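You operate a simulated robot arm through the tools that you are given. There is no shell and no other tool.

Carry out the task below with a simulated two-armed robot. There is one attempt and no reset: what you move stays moved.

JOB
Set the changed limit back to the job card's value and move the LIMITS card to the tester top.
Fine: save it.

The check looks at the end state, three seconds after you hand in, the way a careful person would. Anything else that was tipped, shoved, dropped, spilled or broken makes it a failure.

ROBOT AND FRAMES
Two 7-joint arms with fingered hands on one trunk that stands fixed in place. Base frame: the origin is at the foot of the trunk, x ahead of it, y to its left, z up. Readings come in m, degrees, newtons and seconds.
The left shoulder is at [0.07, 0.154, 1.397], the right one opposite. Each reaches about 0.842 m from its shoulder. Payload 3.9 kg a hand.
The tool frame of a hand sits at the grasp point between the pads (the TCP): z along the fingers, y along the line on which they close. The tips reach 0.03 m beyond it. The gripper opens to 0.104 m. The gripper's body begins 0.035 m behind the TCP. The gripper is a hand of 4 fingers: y runs from the thumb to the fingers, the wrist lies at [-0.017, -0.104, -0.178] in the tool frame, and closing takes about 1.5 s.
Orientation is told as [roll, pitch, yaw] about the base's x, y, z axes, in that order, counted from this pose: with the fingers straight down and the wrist toward the robot, the tool's x, y and z point along [0, 1, 0], [1, 0, 0] and [0, 0, -1] of the base frame.

CONTROLS
- The arms move only by the tool jog_arm. It takes "left_targets", "right_targets" or both (then of equal length, played together; a hand with none holds still); each is a list of rows, each a list of 3 entries, a list of its own where there are three numbers: the shift along the base's x, y, z in units of 50 mm (1.0 is 50 mm), then the turn, a rotation vector about the base's x, y, z in units of 8 degrees (1.0 is 8 degrees), then the closure, from 0 (fully open) to 1 (shut). In form: [[[x, y, z], [ax, ay, az], hand], ...]. A call has 1 to 20 rows; each row shifts and turns the commanded pose from where the row before left it. A call with a number of a shift or a turn outside -1 to 1 is refused whole. Rows are played at 5 a second. More than 0.05 m and 8.6 degrees between two rows, or a gripper value outside its range, and nothing of the call is played. Where a pose cannot be reached the arm comes as near as it can. A force on the tool above 40 N (or 10 N above the force at the start of the call, whichever is more), or a blocked arm, ends the call early, and 0.2 s more pass. Each finger travels about 0.072 m/s and halts on what it meets, pressing with about 27 N; the grip force reading is that of the motor and also rises with nothing between the fingers. The clock runs only during rows and for 0.2 s after the last one: add rows that do not move to give the fingers time. It gives the time, the measured TCP pose, the force on the tool (base axes), the opening and the grip force at its end, in the units of the frame above (readings bear some noise), with the torque about the TCP (base axes, N m) and any sound that the robot's microphone picked up.
- Cameras (640 x 400 px; columns grow to the right, rows downward): "scene" is now at [0.125, 0.0366, 1.6195]; the picture's right is [0.44, -0.90, 0.00], its down [-0.59, -0.29, -0.75] and it looks along [0.68, 0.33, -0.66] (base axes); focal length 214 px, centre (320, 200). "left" rides on the left gripper at [-0.066, -0.09, -0.126] in its tool frame; the picture's right is [-0.78, -0.30, 0.56], its down [0.57, -0.70, 0.42] and it looks along [0.26, 0.65, 0.71] (tool axes); focal length 275 px, centre (320, 200). "right" rides on the right gripper at [0.066, -0.09, -0.126] in its tool frame; the picture's right is [-0.78, 0.30, -0.56], its down [-0.57, -0.70, 0.42] and it looks along [-0.27, 0.65, 0.71] (tool axes); focal length 275 px, centre (320, 200). There is no depth. A picture from a camera that has moved, and an enlarged one, comes with that camera's place and axes in the base frame and with its lens.
- grab_frame(camera): a new picture of that camera. The clock stands still meanwhile.
- move_column(by): slides the trunk up (or, below 0, down) by that many m; the arms and the scene camera ride with it, the base frame stays. It gives what a move gives, with no picture.
- set_grasp(shape, hand): the hand has 4 fingers and takes this shape, open, in about a second: jaw (thumb against the fingers, like two jaws); tri (thumb and two fingers); tip (a fingertip pinch); poke (one finger out to press); point (the index stretched); flat (the hand flat); cup (the hand cupped); fist (a fist). The gripper value then closes the fingers along that shape, each until it touches; the sizes above hold for jaw. It gives what a move gives, with no picture.
- turn_head(pan, tilt): turns the head with the scene camera to pan (to the left, within 86 degrees either way) and tilt (down, from -29 to 69), counted from straight ahead of the robot. It gives what a move gives.
- zoom(camera, box): a new picture of the part [left, top, right, bottom] of that camera's present view, enlarged. The clock stands still meanwhile.
- hand_in(): hands the job in; it is judged then, once.

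Places have to be worked out from the pictures, the camera data and where the tool is seen. Open the grippers and draw the arms clear of the work before you hand the job in, unless the task says otherwise.

The tools are called after "Request:" by a JSON object that holds its "fn" and its "kwargs". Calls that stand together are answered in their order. jog_arm: Moves the arms, as the interface text tells. Its arguments: {"type":"object","properties":{"left_targets":{"type":"array"},"right_targets":{"type":"array"}},"required":[]} The other tools are called the same way: move_column (by) slides the trunk up or down; set_grasp (shape, hand) gives the hand a shape; turn_head (pan, tilt) turns the head that bears the scene camera; grab_frame (camera) takes a picture; zoom (camera, box) takes an enlarged picture of a part of a camera's view; hand_in () hands the job in.

At the start:

```text
t: 0.0
left_tcp_pos: [0.33, 0.5087, 1.5021]
left_tcp_rot: [0.0, -0.1, 0.0]
left_ft_force: [-0.2, 0.5, -0.5]
left_torque: [0.0, 0.03, 0.0]
left_finger_gap: 0.1037
left_finger_force: 0.1
left_shape: jaw
right_tcp_pos: [0.3671, 0.0527, 1.4966]
right_tcp_rot: [0.0, -0.1, 0.0]
right_ft_force: [0.0, -0.6, 0.0]
right_torque: [-0.03, -0.01, -0.01]
right_finger_gap: 0.1038
right_finger_force: 0.1
right_shape: jaw
trunk travel left (down, up): [-0.85, 0.09]
head pan, tilt: [26.1, 41.3]
```

scene: 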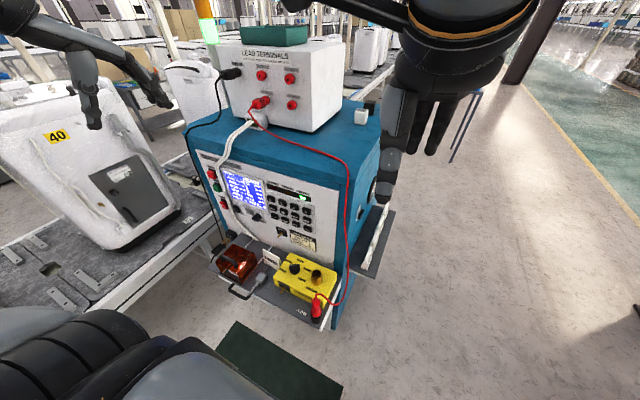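
right: 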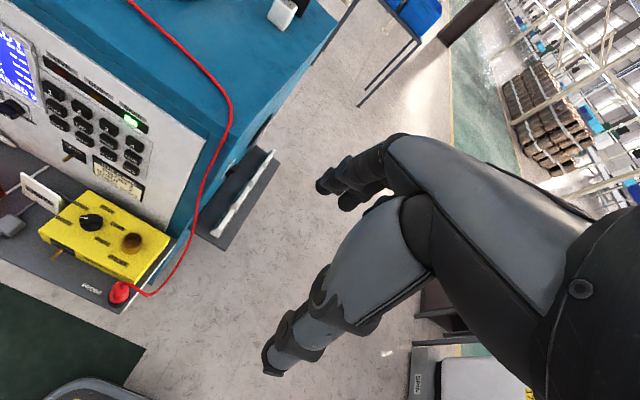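
left: 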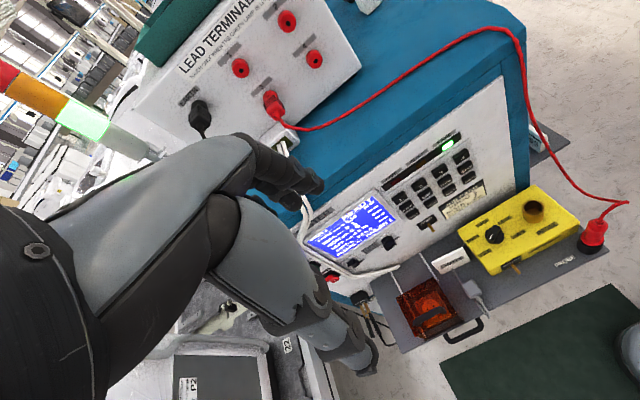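

The scene shows a tester with screen, keypad, a shelf with boxes. I zoom in to read the screen, keypad and cards.

Request:
{"fn": "zoom", "kwargs": {"camera": "scene", "box": [190, 140, 350, 240]}}

Request:
{"fn": "zoom", "kwargs": {"camera": "scene", "box": [190, 220, 350, 320]}}

Request:
{"fn": "zoom", "kwargs": {"camera": "left", "box": [290, 120, 500, 250]}}

Request:
{"fn": "zoom", "kwargs": {"camera": "right", "box": [0, 20, 200, 145]}}

Request:
{"fn": "zoom", "kwargs": {"camera": "scene", "box": [200, 20, 400, 145]}}

```text
4.00 times, centred on (270, 190) of scene
camera zoom: at [0.125, 0.0366, 1.6195], right [0.44, -0.9, 0.0], down [-0.59, -0.29, -0.75], along [0.68, 0.33, -0.66], focal length 858 px, centre (520, 240)
```

zoom: 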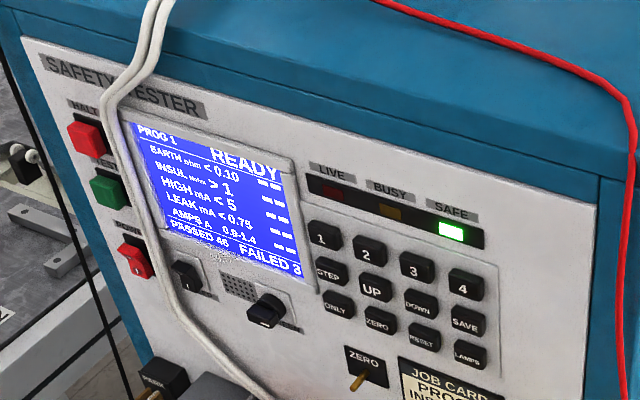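

```text
4.00 times, centred on (270, 270) of scene
camera zoom: at [0.125, 0.0366, 1.6195], right [0.44, -0.9, 0.0], down [-0.59, -0.29, -0.75], along [0.68, 0.33, -0.66], focal length 858 px, centre (520, -80)
```

zoom: 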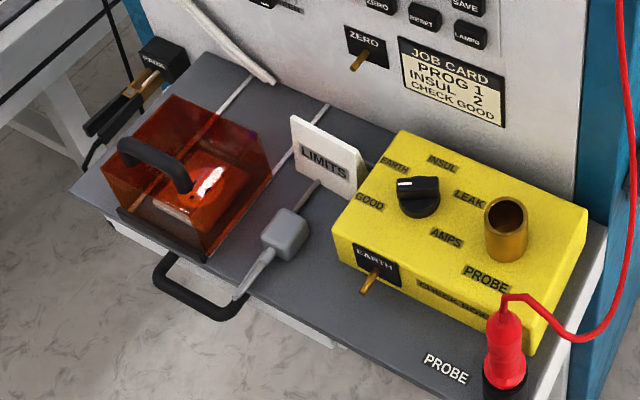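

```text
3.05 times, centred on (395, 185) of left
camera zoom: at [0.24, 0.4418, 1.6271], right [-0.3, -0.78, -0.56], down [-0.7, 0.57, -0.42], along [0.65, 0.26, -0.71], focal length 839 px, centre (91, 246)
```

zoom: 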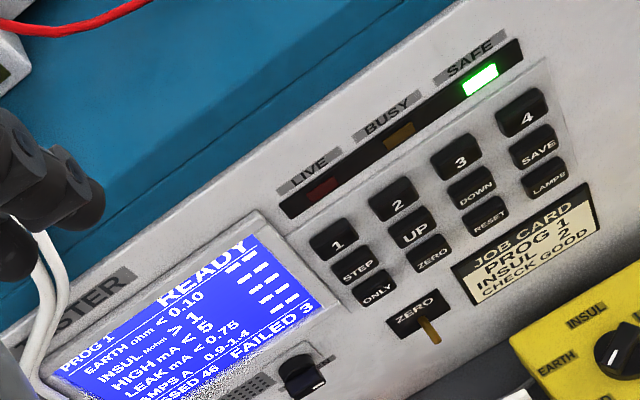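

```text
3.20 times, centred on (100, 82) of right
camera zoom: at [0.2768, 0.1188, 1.6214], right [0.3, -0.78, 0.56], down [-0.7, -0.57, -0.42], along [0.65, -0.27, -0.71], focal length 881 px, centre (1024, 576)
```

zoom: 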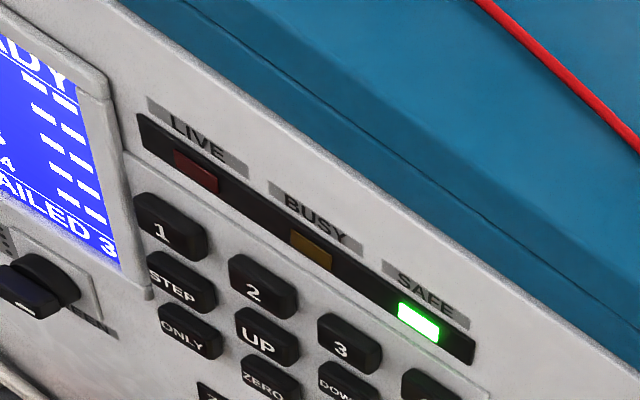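

```text
3.20 times, centred on (300, 82) of scene
camera zoom: at [0.125, 0.0366, 1.6195], right [0.44, -0.9, 0.0], down [-0.59, -0.29, -0.75], along [0.68, 0.33, -0.66], focal length 686 px, centre (384, 576)
```

zoom: 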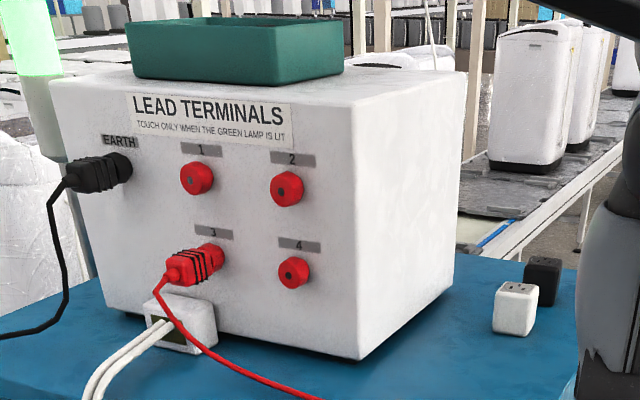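

Keys come out near x≈0.583, with columns at y≈0.46/0.41/0.36/0.31 and rows at z≈1.10/1.055/1.01. The card is at about (0.51, 0.45, 0.82); the job card says PROG 1 INSUL 2 while the screen shows INSUL > 1. I look closer at the card and its surroundings.

Request:
{"fn": "zoom", "kwargs": {"camera": "left", "box": [380, 190, 620, 340]}}

Request:
{"fn": "zoom", "kwargs": {"camera": "scene", "box": [240, 235, 320, 285]}}

Request:
{"fn": "zoom", "kwargs": {"camera": "scene", "box": [200, 150, 280, 200]}}

Request:
{"fn": "zoom", "kwargs": {"camera": "left", "box": [230, 0, 550, 200]}}

Request:
{"fn": "zoom", "kwargs": {"camera": "right", "box": [0, 130, 200, 255]}}

```text
2.67 times, centred on (500, 265) of left
camera zoom: at [0.24, 0.4418, 1.6271], right [-0.3, -0.78, -0.56], down [-0.7, 0.57, -0.42], along [0.65, 0.26, -0.71], focal length 734 px, centre (-160, 27)
```

zoom: 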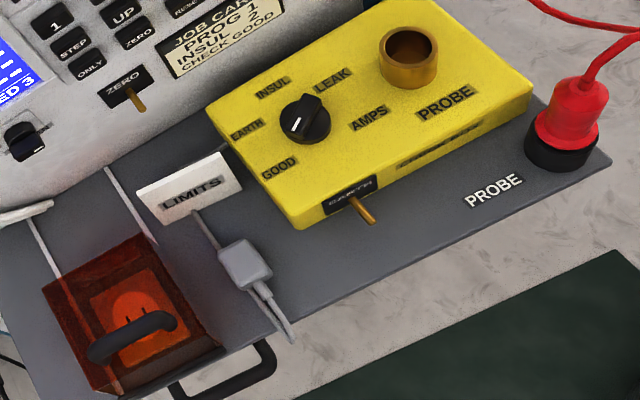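

```text
8.00 times, centred on (280, 260) of scene
camera zoom: at [0.125, 0.0366, 1.6195], right [0.44, -0.9, 0.0], down [-0.59, -0.29, -0.75], along [0.68, 0.33, -0.66], focal length 1716 px, centre (640, -280)
```

zoom: 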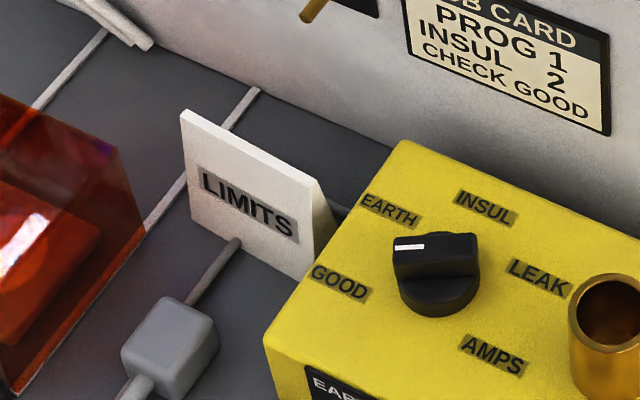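

```text
8.00 times, centred on (240, 175) of scene
camera zoom: at [0.125, 0.0366, 1.6195], right [0.44, -0.9, 0.0], down [-0.59, -0.29, -0.75], along [0.68, 0.33, -0.66], focal length 1716 px, centre (960, 400)
```

zoom: 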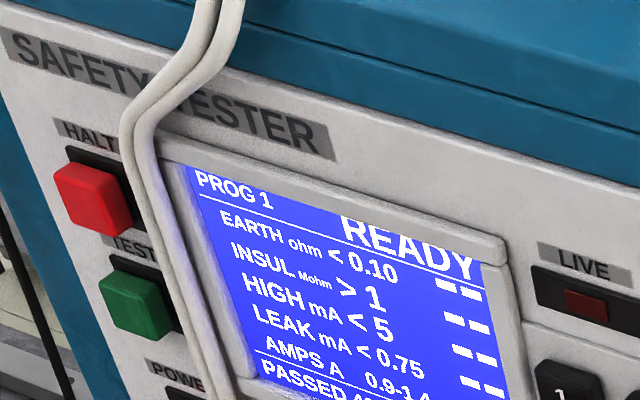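

```text
2.00 times, centred on (390, 100) of left
camera zoom: at [0.24, 0.4418, 1.6271], right [-0.3, -0.78, -0.56], down [-0.7, 0.57, -0.42], along [0.65, 0.26, -0.71], focal length 551 px, centre (180, 400)
```

zoom: 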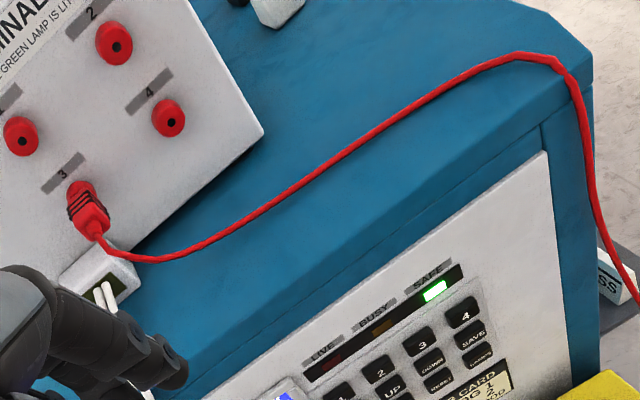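

```text
3.20 times, centred on (100, 192) of right
camera zoom: at [0.2768, 0.1188, 1.6214], right [0.3, -0.78, 0.56], down [-0.7, -0.57, -0.42], along [0.65, -0.27, -0.71], focal length 881 px, centre (1024, 224)
```

zoom: 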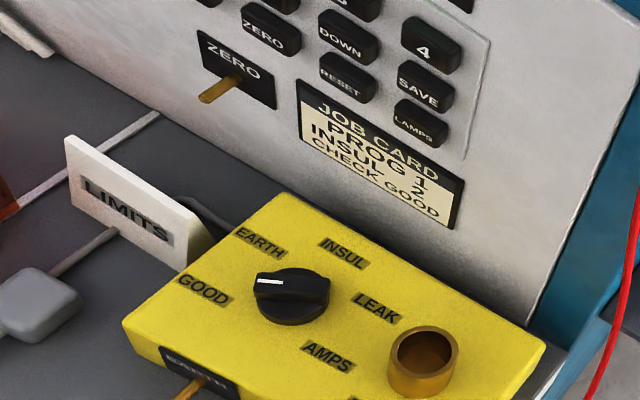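

The card is a tent-like block about 0.09 m wide (y 0.404–0.495, top z≈0.866, x≈0.51) beside the yellow box. I shape the left hand to poke and turn the head to see where the finger tip lies.

Request:
{"fn": "set_grasp", "kwargs": {"hand": "left", "shape": "poke"}}

Request:
{"fn": "turn_head", "kwargs": {"pan": 60, "tilt": 15}}

Request:
{"fn": "grab_frame", "kwargs": {"camera": "scene"}}

Request:
{"fn": "grab_frame", "kwargs": {"camera": "left"}}

```text
t: 0.9
left_tcp_pos: [0.3302, 0.508, 1.5003]
left_tcp_rot: [0.1, 0.1, 0.0]
left_ft_force: [0.6, -0.3, -0.3]
left_torque: [0.01, 0.0, -0.02]
left_finger_gap: 0.0002
left_finger_force: 0.0
left_shape: poke
right_tcp_pos: [0.3669, 0.0538, 1.4968]
right_tcp_rot: [0.0, -0.1, 0.0]
right_ft_force: [0.7, 0.0, 0.1]
right_torque: [0.0, -0.02, 0.02]
right_finger_gap: 0.1036
right_finger_force: 0.1
right_shape: jaw
trunk travel left (down, up): [-0.85, 0.09]
head pan, tilt: [26.1, 41.3]
```

```text
t: 1.9
left_tcp_pos: [0.3299, 0.5086, 1.5013]
left_tcp_rot: [-0.1, 0.0, -0.1]
left_ft_force: [-0.8, -0.6, 0.0]
left_torque: [-0.01, 0.0, 0.0]
left_finger_gap: 0.0
left_finger_force: 0.0
left_shape: poke
right_tcp_pos: [0.3671, 0.0531, 1.4955]
right_tcp_rot: [0.0, 0.0, 0.0]
right_ft_force: [0.3, 0.1, -0.2]
right_torque: [-0.01, -0.02, 0.01]
right_finger_gap: 0.1035
right_finger_force: 0.1
right_shape: jaw
trunk travel left (down, up): [-0.85, 0.09]
head pan, tilt: [60.0, 15.0]
```

```text
taken
camera scene: at [0.0962, 0.0804, 1.6609], right [0.87, -0.5, 0.0], down [-0.13, -0.22, -0.97], along [0.48, 0.84, -0.26], focal length 214 px, centre (320, 200)
```

scene: 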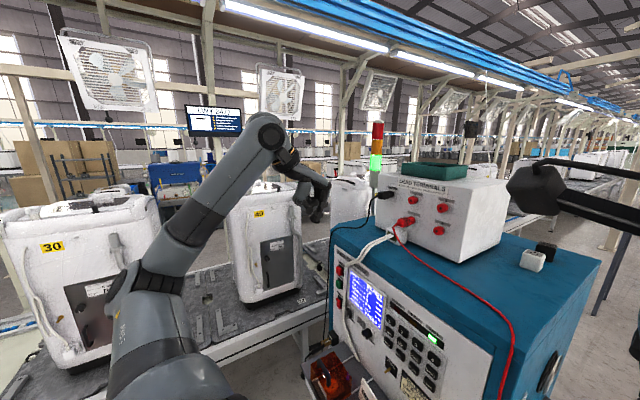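

```text
taken
camera left: at [0.24, 0.4418, 1.6271], right [-0.3, -0.78, -0.56], down [-0.7, 0.57, -0.42], along [0.65, 0.26, -0.71], focal length 275 px, centre (320, 200)
```

left: 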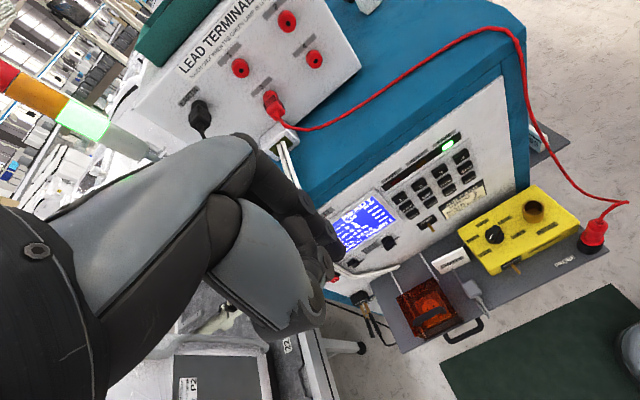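

The poke shape has one finger out. I zoom in to locate its tip relative to the TCP.

Request:
{"fn": "zoom", "kwargs": {"camera": "scene", "box": [240, 110, 368, 240]}}

Request:
{"fn": "zoom", "kwargs": {"camera": "left", "box": [200, 140, 400, 340]}}

```text
3.08 times, centred on (304, 175) of scene
camera zoom: at [0.0962, 0.0804, 1.6609], right [0.87, -0.5, 0.0], down [-0.13, -0.22, -0.97], along [0.48, 0.84, -0.26], focal length 660 px, centre (369, 277)
```

zoom: 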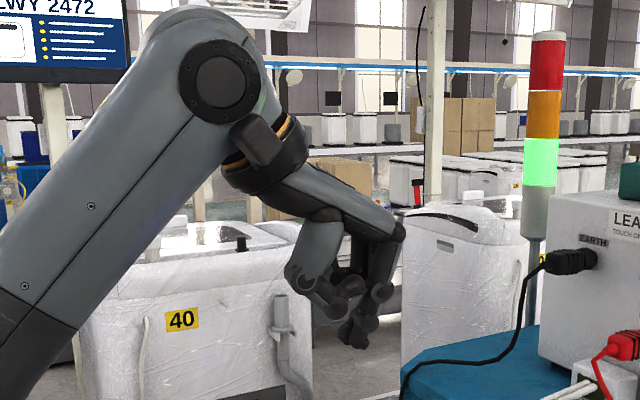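

```text
2.00 times, centred on (300, 240) of left
camera zoom: at [0.24, 0.4418, 1.6271], right [-0.3, -0.78, -0.56], down [-0.7, 0.57, -0.42], along [0.65, 0.26, -0.71], focal length 551 px, centre (360, 120)
```

zoom: 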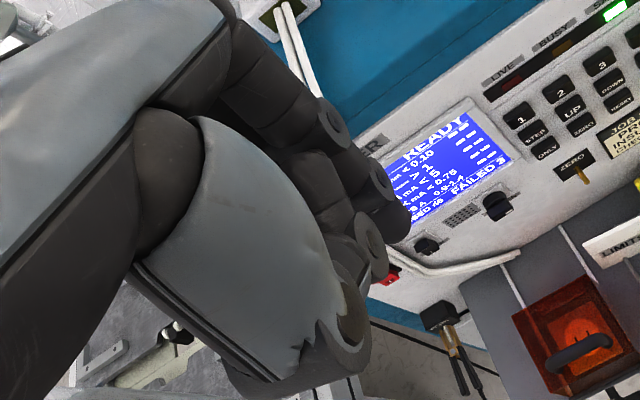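

The poke finger tip lies around 0.02–0.03 m beyond the TCP along tool z. I move the left hand down in front of the keypad, pitched so the finger points forward-down, still about 0.1 m off the panel, and aim the head there.

Request:
{"fn": "jog_arm", "kwargs": {"left_targets": [[[0.1, -0.094, -0.82], [0, -0.75, 0], 0], [[0.1, -0.094, -0.82], [0, -0.75, 0], 0], [[0.1, -0.094, -0.82], [0, -0.75, 0], 0], [[0.1, -0.094, -0.82], [0, -0.75, 0], 0], [[0.1, -0.094, -0.82], [0, -0.75, 0], 0], [[0.1, -0.094, -0.82], [0, -0.75, 0], 0], [[0.4, -0.094, -0.82], [0, -0.75, 0], 0], [[0.4, -0.094, -0.82], [0, -0.75, 0], 0], [[0.4, -0.094, -0.82], [0, -0.75, 0], 0], [[0.4, -0.094, -0.82], [0, -0.75, 0], 0]]}}

Request:
{"fn": "turn_head", "kwargs": {"pan": 38, "tilt": 42}}

Request:
{"fn": "grab_frame", "kwargs": {"camera": "scene"}}

Request:
{"fn": "grab_frame", "kwargs": {"camera": "left"}}

```text
t: 4.1
left_tcp_pos: [0.4426, 0.4645, 1.0932]
left_tcp_rot: [0.1, -60.0, -0.2]
left_ft_force: [-0.5, -0.4, -0.3]
left_torque: [-0.02, -0.05, 0.0]
left_finger_gap: 0.0001
left_finger_force: 0.1
left_shape: poke
left hand out of reach, approached as far as the arm can: row 5
right_tcp_pos: [0.3685, 0.0539, 1.4952]
right_tcp_rot: [0.0, 0.0, 0.0]
right_ft_force: [0.0, 0.3, -0.6]
right_torque: [-0.01, 0.01, 0.01]
right_finger_gap: 0.1039
right_finger_force: 0.0
right_shape: jaw
trunk travel left (down, up): [-0.85, 0.09]
head pan, tilt: [60.0, 15.0]
```

```text
t: 5.0
left_tcp_pos: [0.44, 0.4641, 1.0959]
left_tcp_rot: [0.1, -60.0, -0.1]
left_ft_force: [0.3, 0.1, 0.1]
left_torque: [-0.01, 0.01, 0.01]
left_finger_gap: 0.0003
left_finger_force: 0.0
left_shape: poke
right_tcp_pos: [0.366, 0.0523, 1.4955]
right_tcp_rot: [0.0, 0.1, 0.1]
right_ft_force: [-0.9, -0.4, 0.9]
right_torque: [0.0, -0.01, -0.02]
right_finger_gap: 0.1037
right_finger_force: 0.1
right_shape: jaw
trunk travel left (down, up): [-0.85, 0.09]
head pan, tilt: [38.0, 42.0]
```

```text
taken
camera scene: at [0.1149, 0.0509, 1.6186], right [0.62, -0.79, 0.0], down [-0.53, -0.41, -0.74], along [0.59, 0.46, -0.67], focal length 214 px, centre (320, 200)
```

scene: 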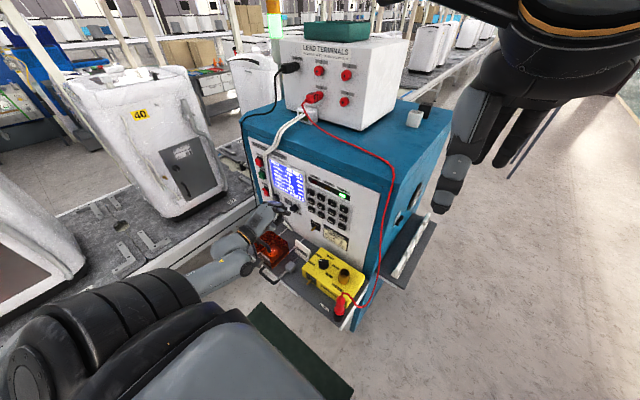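

```text
taken
camera left: at [0.2859, 0.3974, 1.0807], right [0.33, -0.78, -0.54], down [0.02, 0.57, -0.82], along [0.94, 0.26, 0.2], focal length 275 px, centre (320, 200)
```

left: 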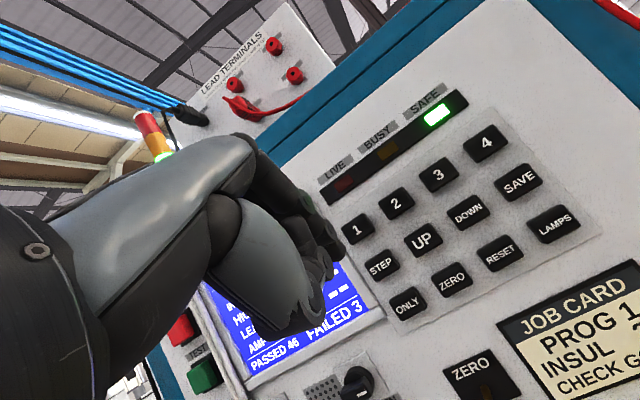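

The wrist camera sees the keypad well: row 2 keys (STEP, UP, DOWN, SAVE) lie at z≈1.047, y≈0.461/0.411/0.361/0.311. I zoom in to find the finger tip.

Request:
{"fn": "zoom", "kwargs": {"camera": "left", "box": [220, 140, 460, 340]}}

Request:
{"fn": "zoom", "kwargs": {"camera": "scene", "box": [220, 140, 380, 280]}}

```text
2.00 times, centred on (340, 240) of left
camera zoom: at [0.2859, 0.3974, 1.0807], right [0.33, -0.78, -0.54], down [0.02, 0.57, -0.82], along [0.94, 0.26, 0.2], focal length 551 px, centre (280, 120)
```

zoom: 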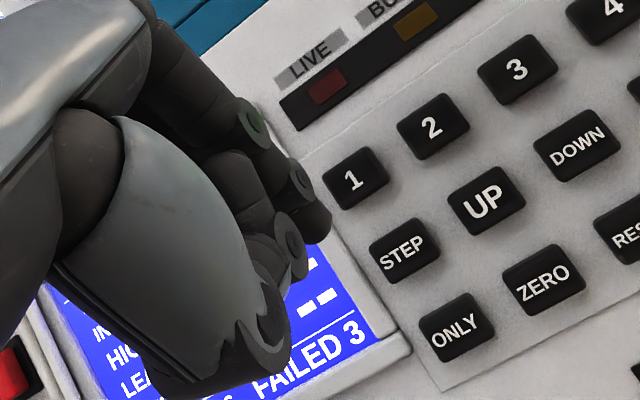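

```text
2.86 times, centred on (300, 210) of scene
camera zoom: at [0.1149, 0.0509, 1.6186], right [0.62, -0.79, 0.0], down [-0.53, -0.41, -0.74], along [0.59, 0.46, -0.67], focal length 613 px, centre (377, 171)
```

zoom: 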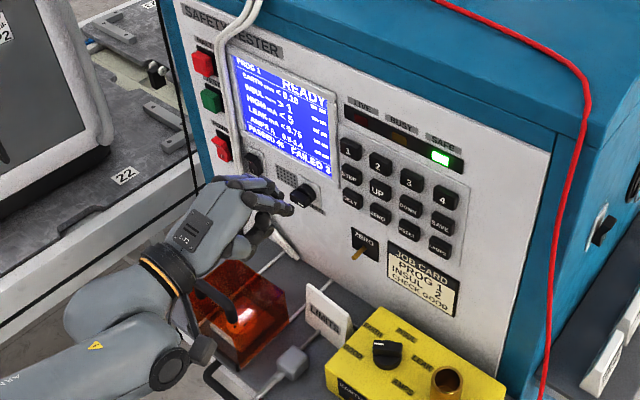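

Tip is roughly 0.02 m ahead of the TCP and ~0.011 m to its right. I enlarge the scene view to check that the other fingers don't lead.

Request:
{"fn": "zoom", "kwargs": {"camera": "scene", "box": [255, 175, 335, 225]}}

Request:
{"fn": "grab_frame", "kwargs": {"camera": "right"}}

```text
8.00 times, centred on (295, 200) of scene
camera zoom: at [0.1149, 0.0509, 1.6186], right [0.62, -0.79, 0.0], down [-0.53, -0.41, -0.74], along [0.59, 0.46, -0.67], focal length 1716 px, centre (520, 200)
```

zoom: 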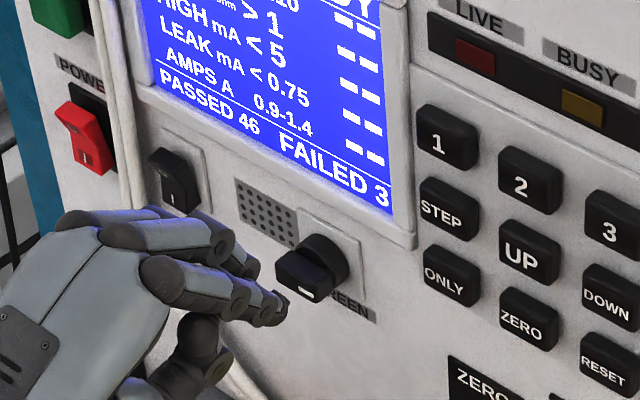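

```text
taken
camera right: at [0.2764, 0.1185, 1.6215], right [0.3, -0.78, 0.56], down [-0.7, -0.57, -0.42], along [0.65, -0.27, -0.71], focal length 275 px, centre (320, 200)
```

right: 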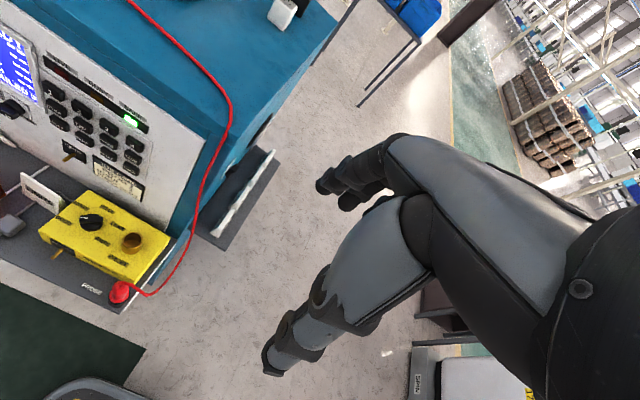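

The index tip clearly leads the others. I bring it in front of STEP, about 3 cm off.

Request:
{"fn": "jog_arm", "kwargs": {"left_targets": [[[0.55, 0.04, -0.233], [0, 0, 0], 0], [[0.55, 0.04, -0.233], [0, 0, 0], 0], [[0.55, 0.04, -0.234], [0, 0, 0], 0], [[0, 0, 0], [0, 0, 0], 0]]}}

Request:
{"fn": "zoom", "kwargs": {"camera": "left", "box": [220, 140, 460, 340]}}

Request:
{"fn": "zoom", "kwargs": {"camera": "scene", "box": [265, 170, 345, 220]}}

```text
t: 6.0
left_tcp_pos: [0.5234, 0.4715, 1.0619]
left_tcp_rot: [0.0, -60.0, -0.1]
left_ft_force: [-1.1, 0.1, 0.6]
left_torque: [0.03, -0.04, 0.01]
left_finger_gap: 0.0
left_finger_force: 0.0
left_shape: poke
right_tcp_pos: [0.3654, 0.0523, 1.495]
right_tcp_rot: [0.0, -0.1, 0.0]
right_ft_force: [0.3, 0.8, -0.3]
right_torque: [0.02, -0.01, -0.02]
right_finger_gap: 0.1034
right_finger_force: 0.1
right_shape: jaw
trunk travel left (down, up): [-0.85, 0.09]
head pan, tilt: [38.0, 42.0]
```

```text
2.00 times, centred on (340, 240) of left
camera zoom: at [0.3693, 0.4039, 1.0468], right [0.33, -0.78, -0.54], down [0.02, 0.57, -0.82], along [0.94, 0.26, 0.2], focal length 551 px, centre (280, 120)
```

zoom: 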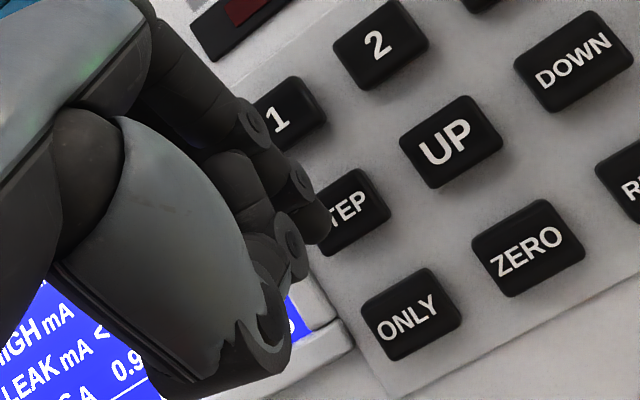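

```text
8.00 times, centred on (305, 195) of scene
camera zoom: at [0.1149, 0.0509, 1.6185], right [0.62, -0.79, 0.0], down [-0.53, -0.41, -0.74], along [0.59, 0.46, -0.67], focal length 1716 px, centre (440, 240)
```

zoom: 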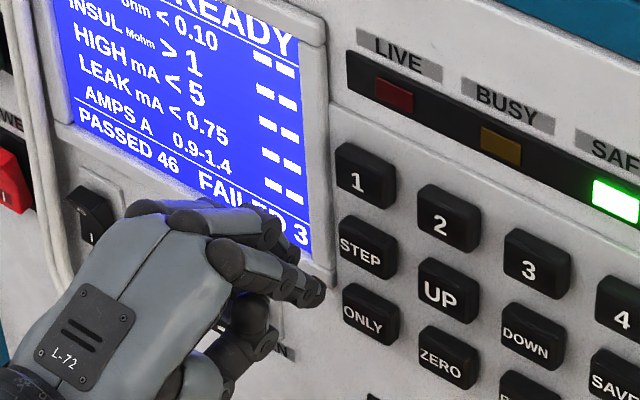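

The tip is at about (0.543, 0.459, 1.053), aligned with STEP. I approach another 3 cm and check contact.

Request:
{"fn": "jog_arm", "kwargs": {"left_targets": [[[0.4, 0.02, -0.06], [0, 0, 0], 0], [[0.2, 0, 0], [0, 0, 0], 0], [[0, 0, 0], [0, 0, 0], 0]]}}

Request:
{"fn": "zoom", "kwargs": {"camera": "left", "box": [220, 140, 460, 340]}}

Request:
{"fn": "zoom", "kwargs": {"camera": "scene", "box": [265, 170, 345, 220]}}

```text
t: 6.8
left_tcp_pos: [0.5528, 0.4714, 1.0592]
left_tcp_rot: [0.1, -60.0, 0.0]
left_ft_force: [0.1, -0.8, -0.5]
left_torque: [0.02, -0.01, 0.02]
left_finger_gap: 0.0
left_finger_force: 0.2
left_shape: poke
right_tcp_pos: [0.3655, 0.0523, 1.4962]
right_tcp_rot: [0.0, 0.0, 0.0]
right_ft_force: [-0.6, -0.1, -0.2]
right_torque: [0.01, 0.01, -0.02]
right_finger_gap: 0.1036
right_finger_force: 0.1
right_shape: jaw
trunk travel left (down, up): [-0.85, 0.09]
head pan, tilt: [38.0, 42.0]
```

```text
2.00 times, centred on (340, 240) of left
camera zoom: at [0.398, 0.405, 1.0441], right [0.33, -0.78, -0.54], down [0.02, 0.57, -0.82], along [0.94, 0.26, 0.21], focal length 551 px, centre (280, 120)
```

zoom: 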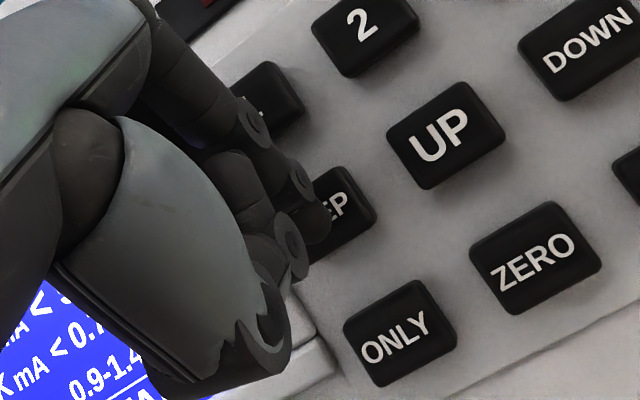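

```text
8.00 times, centred on (305, 195) of scene
camera zoom: at [0.1142, 0.051, 1.6186], right [0.62, -0.79, 0.0], down [-0.53, -0.41, -0.74], along [0.59, 0.46, -0.67], focal length 1716 px, centre (440, 240)
```

zoom: 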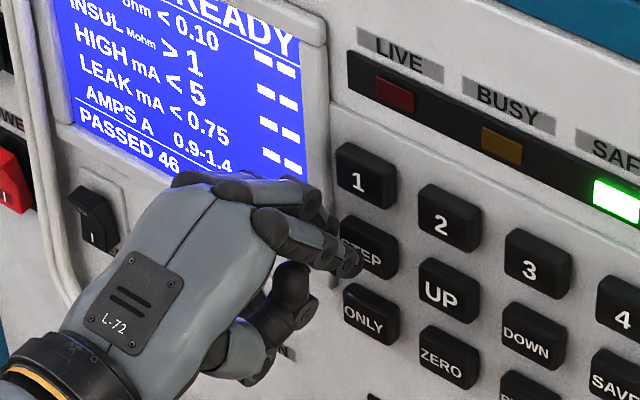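

Still no contact; the tip is about 1 cm from the key's face. I advance in 4 mm steps.

Request:
{"fn": "jog_arm", "kwargs": {"left_targets": [[[0.08, 0, 0.04], [0, 0, 0], 0], [[0.08, 0, 0], [0, 0, 0], 0], [[0, 0, 0], [0, 0, 0], 0]]}}

Request:
{"fn": "zoom", "kwargs": {"camera": "scene", "box": [265, 170, 345, 220]}}

```text
t: 7.6
left_tcp_pos: [0.559, 0.4718, 1.0605]
left_tcp_rot: [0.1, -60.0, 0.0]
left_ft_force: [-5.0, -0.4, -0.5]
left_torque: [0.02, 0.06, -0.03]
left_finger_gap: 0.0002
left_finger_force: 0.1
left_shape: poke
right_tcp_pos: [0.3663, 0.0531, 1.4957]
right_tcp_rot: [0.0, -0.1, 0.0]
right_ft_force: [0.5, 0.9, 0.6]
right_torque: [-0.01, -0.01, 0.01]
right_finger_gap: 0.1037
right_finger_force: 0.0
right_shape: jaw
trunk travel left (down, up): [-0.85, 0.09]
head pan, tilt: [38.0, 42.0]
heard: click
```

```text
8.00 times, centred on (305, 195) of scene
camera zoom: at [0.1146, 0.0512, 1.6185], right [0.62, -0.79, 0.0], down [-0.53, -0.41, -0.74], along [0.59, 0.46, -0.67], focal length 1716 px, centre (440, 240)
```

zoom: 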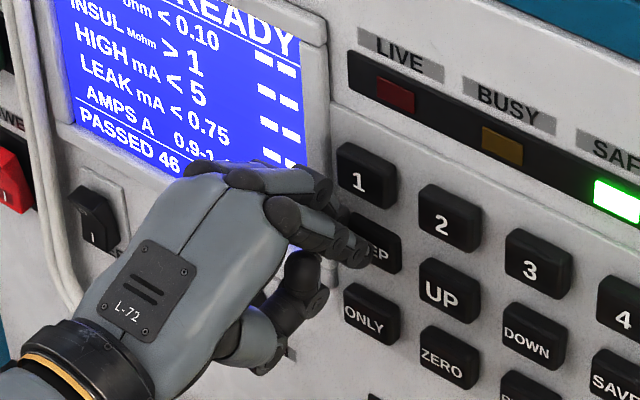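

A click with 5 N at TCP x=0.559. I back off 3 cm and read the screen.

Request:
{"fn": "jog_arm", "kwargs": {"left_targets": [[[-0.4, 0, 0], [0, 0, 0], 0], [[-0.3, 0, 0], [0, 0, 0], 0], [[0, 0, 0], [0, 0, 0], 0]]}}

Request:
{"fn": "zoom", "kwargs": {"camera": "scene", "box": [255, 145, 335, 195]}}

```text
t: 8.4
left_tcp_pos: [0.5276, 0.4715, 1.0615]
left_tcp_rot: [0.1, -60.0, -0.1]
left_ft_force: [0.0, -0.1, -0.2]
left_torque: [0.0, 0.02, -0.02]
left_finger_gap: 0.0
left_finger_force: 0.0
left_shape: poke
right_tcp_pos: [0.3675, 0.0536, 1.4949]
right_tcp_rot: [0.0, 0.0, -0.1]
right_ft_force: [0.5, -0.7, 0.1]
right_torque: [0.0, 0.01, -0.01]
right_finger_gap: 0.1037
right_finger_force: 0.2
right_shape: jaw
trunk travel left (down, up): [-0.85, 0.09]
head pan, tilt: [38.0, 42.0]
```

```text
8.00 times, centred on (295, 170) of scene
camera zoom: at [0.1161, 0.0512, 1.6184], right [0.62, -0.79, 0.0], down [-0.53, -0.41, -0.74], along [0.59, 0.46, -0.67], focal length 1716 px, centre (520, 440)
```

zoom: 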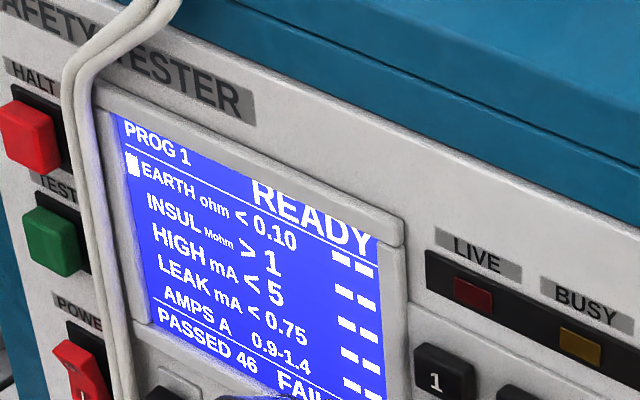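

A cursor now marks EARTH. One more STEP should move it to INSUL; I press the same key again and withdraw.

Request:
{"fn": "jog_arm", "kwargs": {"left_targets": [[[0.4, 0, 0], [0, 0, 0], 0], [[0.2, 0, 0], [0, 0, 0], 0], [[0.1, 0, 0], [0, 0, 0], 0], [[-0.3, 0, 0], [0, 0, 0], 0], [[-0.4, 0, 0], [0, 0, 0], 0], [[0, 0, 0], [0, 0, 0], 0]]}}

Request:
{"fn": "zoom", "kwargs": {"camera": "scene", "box": [255, 145, 335, 195]}}

```text
t: 9.8
left_tcp_pos: [0.5268, 0.4708, 1.0624]
left_tcp_rot: [0.1, -60.0, -0.1]
left_ft_force: [0.5, -0.6, -0.7]
left_torque: [-0.01, -0.01, -0.01]
left_finger_gap: 0.0002
left_finger_force: 0.0
left_shape: poke
right_tcp_pos: [0.3664, 0.053, 1.4948]
right_tcp_rot: [0.0, 0.0, 0.0]
right_ft_force: [-0.5, 1.0, -0.4]
right_torque: [0.0, 0.01, 0.01]
right_finger_gap: 0.1036
right_finger_force: 0.0
right_shape: jaw
trunk travel left (down, up): [-0.85, 0.09]
head pan, tilt: [38.0, 42.0]
heard: click
```

```text
8.00 times, centred on (295, 170) of scene
camera zoom: at [0.1152, 0.0511, 1.6185], right [0.62, -0.79, 0.0], down [-0.53, -0.41, -0.74], along [0.59, 0.46, -0.67], focal length 1716 px, centre (520, 440)
```

zoom: 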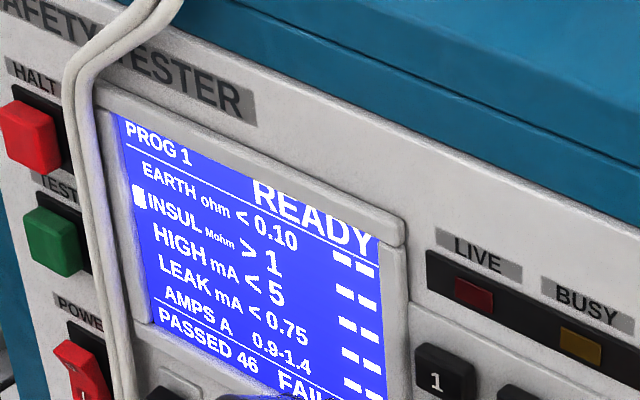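

Cursor is on INSUL. I shift 50 mm right to UP, press once and withdraw.

Request:
{"fn": "jog_arm", "kwargs": {"left_targets": [[[-0.1, -0.5, 0], [0, 0, 0], 0], [[0, -0.5, 0], [0, 0, 0], 0], [[0, 0, 0], [0, 0, 0], 0]]}}

Request:
{"fn": "zoom", "kwargs": {"camera": "scene", "box": [275, 170, 355, 220]}}

Request:
{"fn": "zoom", "kwargs": {"camera": "left", "box": [220, 140, 460, 340]}}

```text
t: 10.6
left_tcp_pos: [0.5221, 0.4222, 1.061]
left_tcp_rot: [0.0, -60.0, 0.0]
left_ft_force: [0.0, -0.3, 0.2]
left_torque: [0.02, -0.02, 0.0]
left_finger_gap: 0.0
left_finger_force: 0.0
left_shape: poke
right_tcp_pos: [0.3676, 0.0546, 1.4956]
right_tcp_rot: [0.0, 0.0, 0.1]
right_ft_force: [1.0, 0.7, 0.3]
right_torque: [-0.03, -0.01, 0.05]
right_finger_gap: 0.1038
right_finger_force: 0.1
right_shape: jaw
trunk travel left (down, up): [-0.85, 0.09]
head pan, tilt: [38.0, 42.0]
```

```text
8.00 times, centred on (315, 195) of scene
camera zoom: at [0.1161, 0.0519, 1.6184], right [0.62, -0.79, 0.0], down [-0.53, -0.41, -0.74], along [0.59, 0.46, -0.67], focal length 1716 px, centre (360, 240)
```

zoom: 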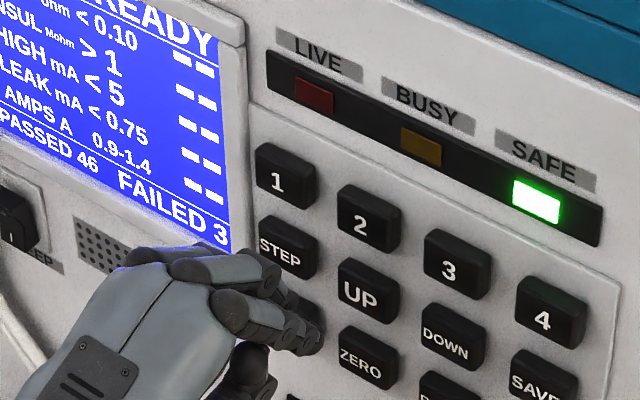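

```text
2.00 times, centred on (340, 240) of left
camera zoom: at [0.3682, 0.355, 1.0468], right [0.33, -0.78, -0.54], down [0.02, 0.57, -0.82], along [0.94, 0.26, 0.2], focal length 551 px, centre (280, 120)
```

zoom: 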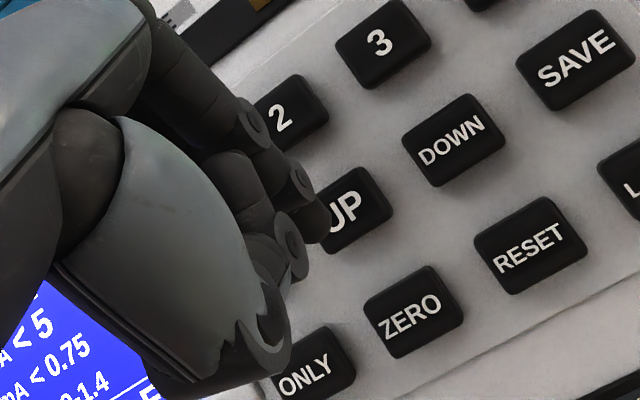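

Same alignment over UP as before. I press it once and withdraw.

Request:
{"fn": "jog_arm", "kwargs": {"left_targets": [[[0.5, 0, 0], [0, 0, 0], 0], [[0.2, 0, 0], [0, 0, 0], 0], [[0.1, 0, 0], [0, 0, 0], 0], [[-0.3, 0, 0], [0, 0, 0], 0], [[-0.5, 0, 0], [0, 0, 0], 0], [[0, 0, 0], [0, 0, 0], 0]]}}

Request:
{"fn": "zoom", "kwargs": {"camera": "scene", "box": [255, 145, 335, 195]}}

```text
t: 12.0
left_tcp_pos: [0.5209, 0.4212, 1.0639]
left_tcp_rot: [0.2, -60.0, -0.1]
left_ft_force: [0.7, 0.1, 0.9]
left_torque: [0.02, 0.01, -0.02]
left_finger_gap: 0.0001
left_finger_force: 0.1
left_shape: poke
right_tcp_pos: [0.3664, 0.0531, 1.4953]
right_tcp_rot: [-0.1, 0.0, 0.0]
right_ft_force: [0.4, 0.5, 0.5]
right_torque: [0.0, -0.02, 0.01]
right_finger_gap: 0.1038
right_finger_force: 0.1
right_shape: jaw
trunk travel left (down, up): [-0.85, 0.09]
head pan, tilt: [38.0, 42.0]
heard: click
```

```text
8.00 times, centred on (295, 170) of scene
camera zoom: at [0.115, 0.051, 1.6185], right [0.62, -0.79, 0.0], down [-0.53, -0.41, -0.74], along [0.59, 0.46, -0.67], focal length 1716 px, centre (520, 440)
```

zoom: 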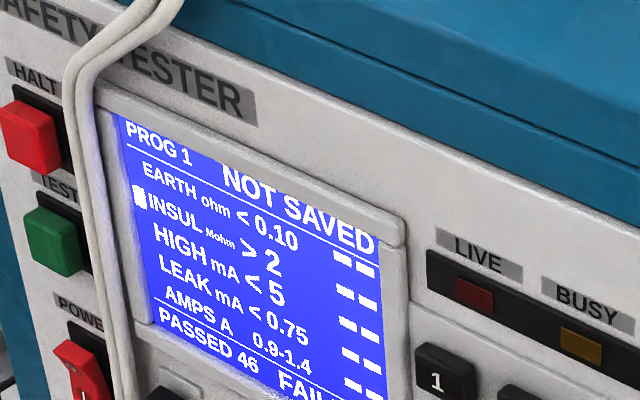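

INSUL now reads 2 and the display says NOT SAVED. I shift 100 mm right to SAVE and check alignment.

Request:
{"fn": "jog_arm", "kwargs": {"left_targets": [[[0, -0.7, 0], [0, 0, 0], 0], [[0, -0.7, 0], [0, 0, 0], 0], [[0, -0.6, 0], [0, 0, 0], 0], [[0, 0, 0], [0, 0, 0], 0]]}}

Request:
{"fn": "zoom", "kwargs": {"camera": "scene", "box": [285, 170, 365, 220]}}

Request:
{"fn": "zoom", "kwargs": {"camera": "left", "box": [220, 140, 460, 340]}}

```text
t: 13.0
left_tcp_pos: [0.5212, 0.3219, 1.06]
left_tcp_rot: [0.1, -60.0, -0.1]
left_ft_force: [0.0, -0.2, 0.6]
left_torque: [-0.03, -0.04, 0.02]
left_finger_gap: 0.0
left_finger_force: 0.0
left_shape: poke
right_tcp_pos: [0.3669, 0.053, 1.4957]
right_tcp_rot: [0.0, 0.0, 0.0]
right_ft_force: [0.4, -0.5, -0.6]
right_torque: [0.01, 0.01, -0.01]
right_finger_gap: 0.1036
right_finger_force: 0.1
right_shape: jaw
trunk travel left (down, up): [-0.85, 0.09]
head pan, tilt: [38.0, 42.0]
```

```text
8.00 times, centred on (325, 195) of scene
camera zoom: at [0.1153, 0.0516, 1.6185], right [0.62, -0.79, 0.0], down [-0.53, -0.41, -0.74], along [0.59, 0.46, -0.67], focal length 1716 px, centre (280, 240)
```

zoom: 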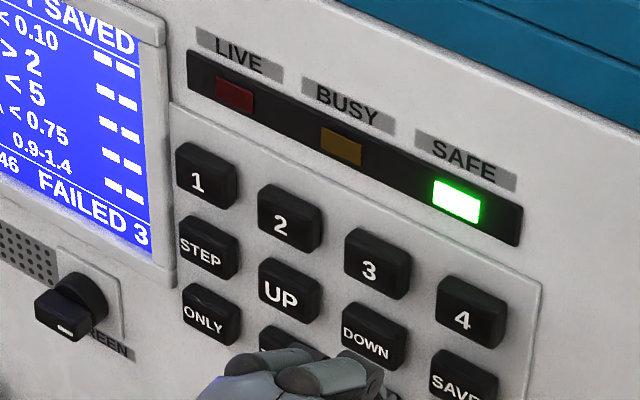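

```text
2.00 times, centred on (340, 240) of left
camera zoom: at [0.3675, 0.2547, 1.0454], right [0.33, -0.78, -0.54], down [0.02, 0.57, -0.82], along [0.94, 0.26, 0.2], focal length 551 px, centre (280, 120)
```

zoom: 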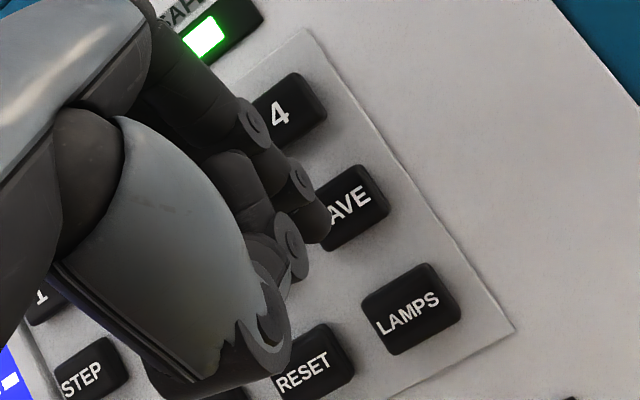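

Alignment over SAVE matches the earlier presses. I press it once and withdraw.

Request:
{"fn": "jog_arm", "kwargs": {"left_targets": [[[0.5, 0, 0], [0, 0, 0], 0], [[0.2, 0, 0], [0, 0, 0], 0], [[0.1, 0, 0], [0, 0, 0], 0], [[-0.3, 0, 0], [0, 0, 0], 0], [[-0.5, 0, 0], [0, 0, 0], 0], [[-0.5, 0, 0], [0, 0, 0], 0]]}}

Request:
{"fn": "zoom", "kwargs": {"camera": "scene", "box": [255, 145, 335, 195]}}

Request:
{"fn": "grab_frame", "kwargs": {"camera": "scene"}}

```text
t: 14.4
left_tcp_pos: [0.4948, 0.3222, 1.0626]
left_tcp_rot: [0.2, -60.1, -0.1]
left_ft_force: [-0.1, 0.2, -0.2]
left_torque: [-0.01, 0.01, 0.0]
left_finger_gap: 0.0
left_finger_force: 0.1
left_shape: poke
right_tcp_pos: [0.3646, 0.0535, 1.4956]
right_tcp_rot: [-0.1, -0.2, 0.0]
right_ft_force: [-1.2, -0.7, -0.4]
right_torque: [0.0, -0.02, 0.02]
right_finger_gap: 0.1035
right_finger_force: 0.1
right_shape: jaw
trunk travel left (down, up): [-0.85, 0.09]
head pan, tilt: [38.0, 42.0]
heard: click
```

```text
8.00 times, centred on (295, 170) of scene
camera zoom: at [0.1131, 0.0508, 1.6187], right [0.62, -0.79, 0.0], down [-0.53, -0.41, -0.74], along [0.59, 0.46, -0.67], focal length 1716 px, centre (520, 440)
```

zoom: 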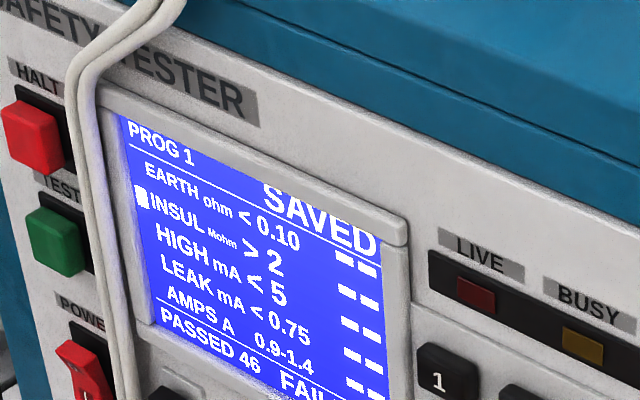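

```text
taken
camera scene: at [0.1131, 0.0508, 1.6187], right [0.62, -0.79, 0.0], down [-0.53, -0.41, -0.74], along [0.59, 0.46, -0.67], focal length 214 px, centre (320, 200)
```

scene: 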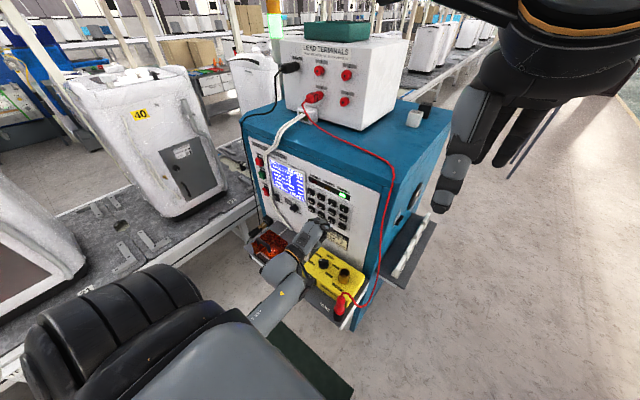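

SAVED with INSUL 2 is shown. Now I pull the left hand back clear of the shelf, then examine the tester top and card.

Request:
{"fn": "jog_arm", "kwargs": {"left_targets": [[[-0.8, 0, 0.3], [0, 0, 0], 0], [[-0.8, 0.3, 0.5], [0, 0, 0], 0], [[-0.4, 0.5, 0.6], [0, 0.5, 0], 0], [[0, 0.6, 0.6], [0, 0.8, 0], 0], [[0, 0.6, 0.6], [0, 0.8, 0], 0], [[0, 0, 0], [0, 0, 0], 0]]}}

Request:
{"fn": "zoom", "kwargs": {"camera": "scene", "box": [220, 20, 460, 170]}}

Request:
{"fn": "zoom", "kwargs": {"camera": "right", "box": [0, 0, 360, 225]}}

Request:
{"fn": "grab_frame", "kwargs": {"camera": "left"}}

```text
t: 15.8
left_tcp_pos: [0.3972, 0.4199, 1.191]
left_tcp_rot: [0.1, -43.1, -0.1]
left_ft_force: [0.4, -0.6, 0.0]
left_torque: [-0.03, 0.01, -0.02]
left_finger_gap: 0.0
left_finger_force: 0.0
left_shape: poke
right_tcp_pos: [0.367, 0.052, 1.4955]
right_tcp_rot: [-0.1, 0.0, 0.0]
right_ft_force: [-0.5, 0.3, 0.4]
right_torque: [0.02, 0.01, 0.0]
right_finger_gap: 0.1037
right_finger_force: 0.1
right_shape: jaw
trunk travel left (down, up): [-0.85, 0.09]
head pan, tilt: [38.0, 42.0]
```

```text
2.67 times, centred on (340, 95) of scene
camera zoom: at [0.1153, 0.0504, 1.6185], right [0.62, -0.79, 0.0], down [-0.53, -0.41, -0.74], along [0.59, 0.46, -0.67], focal length 572 px, centre (267, 480)
```

zoom: 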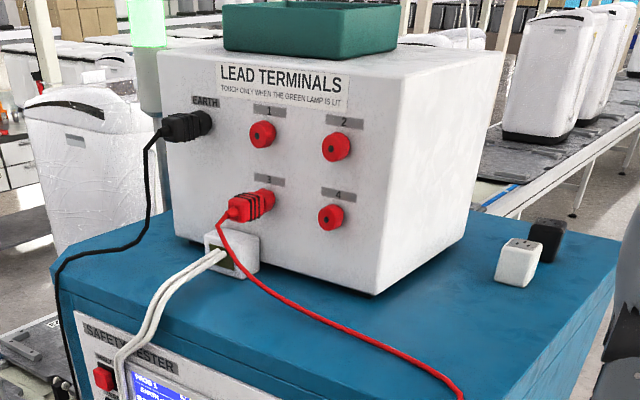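

```text
1.78 times, centred on (180, 112) of right
camera zoom: at [0.2767, 0.1182, 1.6215], right [0.3, -0.78, 0.56], down [-0.7, -0.57, -0.42], along [0.65, -0.27, -0.71], focal length 489 px, centre (569, 356)
```

zoom: 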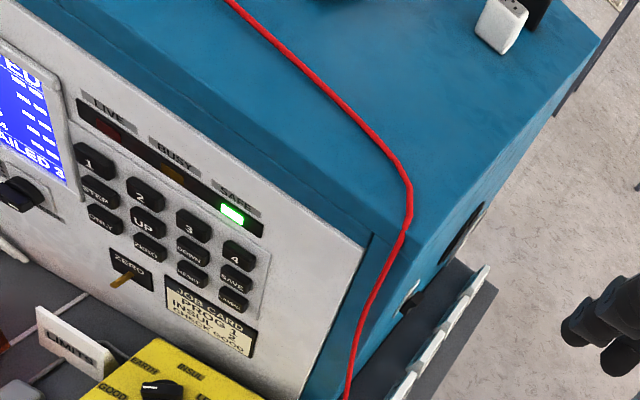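

```text
taken
camera left: at [0.2441, 0.3539, 1.2211], right [0.16, -0.78, -0.61], down [-0.22, 0.57, -0.79], along [0.96, 0.26, -0.08], focal length 275 px, centre (320, 200)
```

left: 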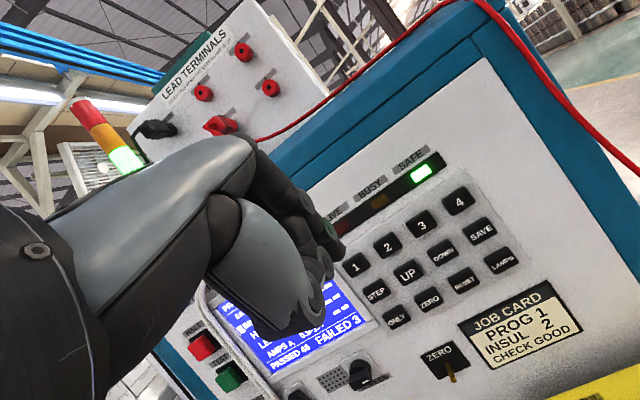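

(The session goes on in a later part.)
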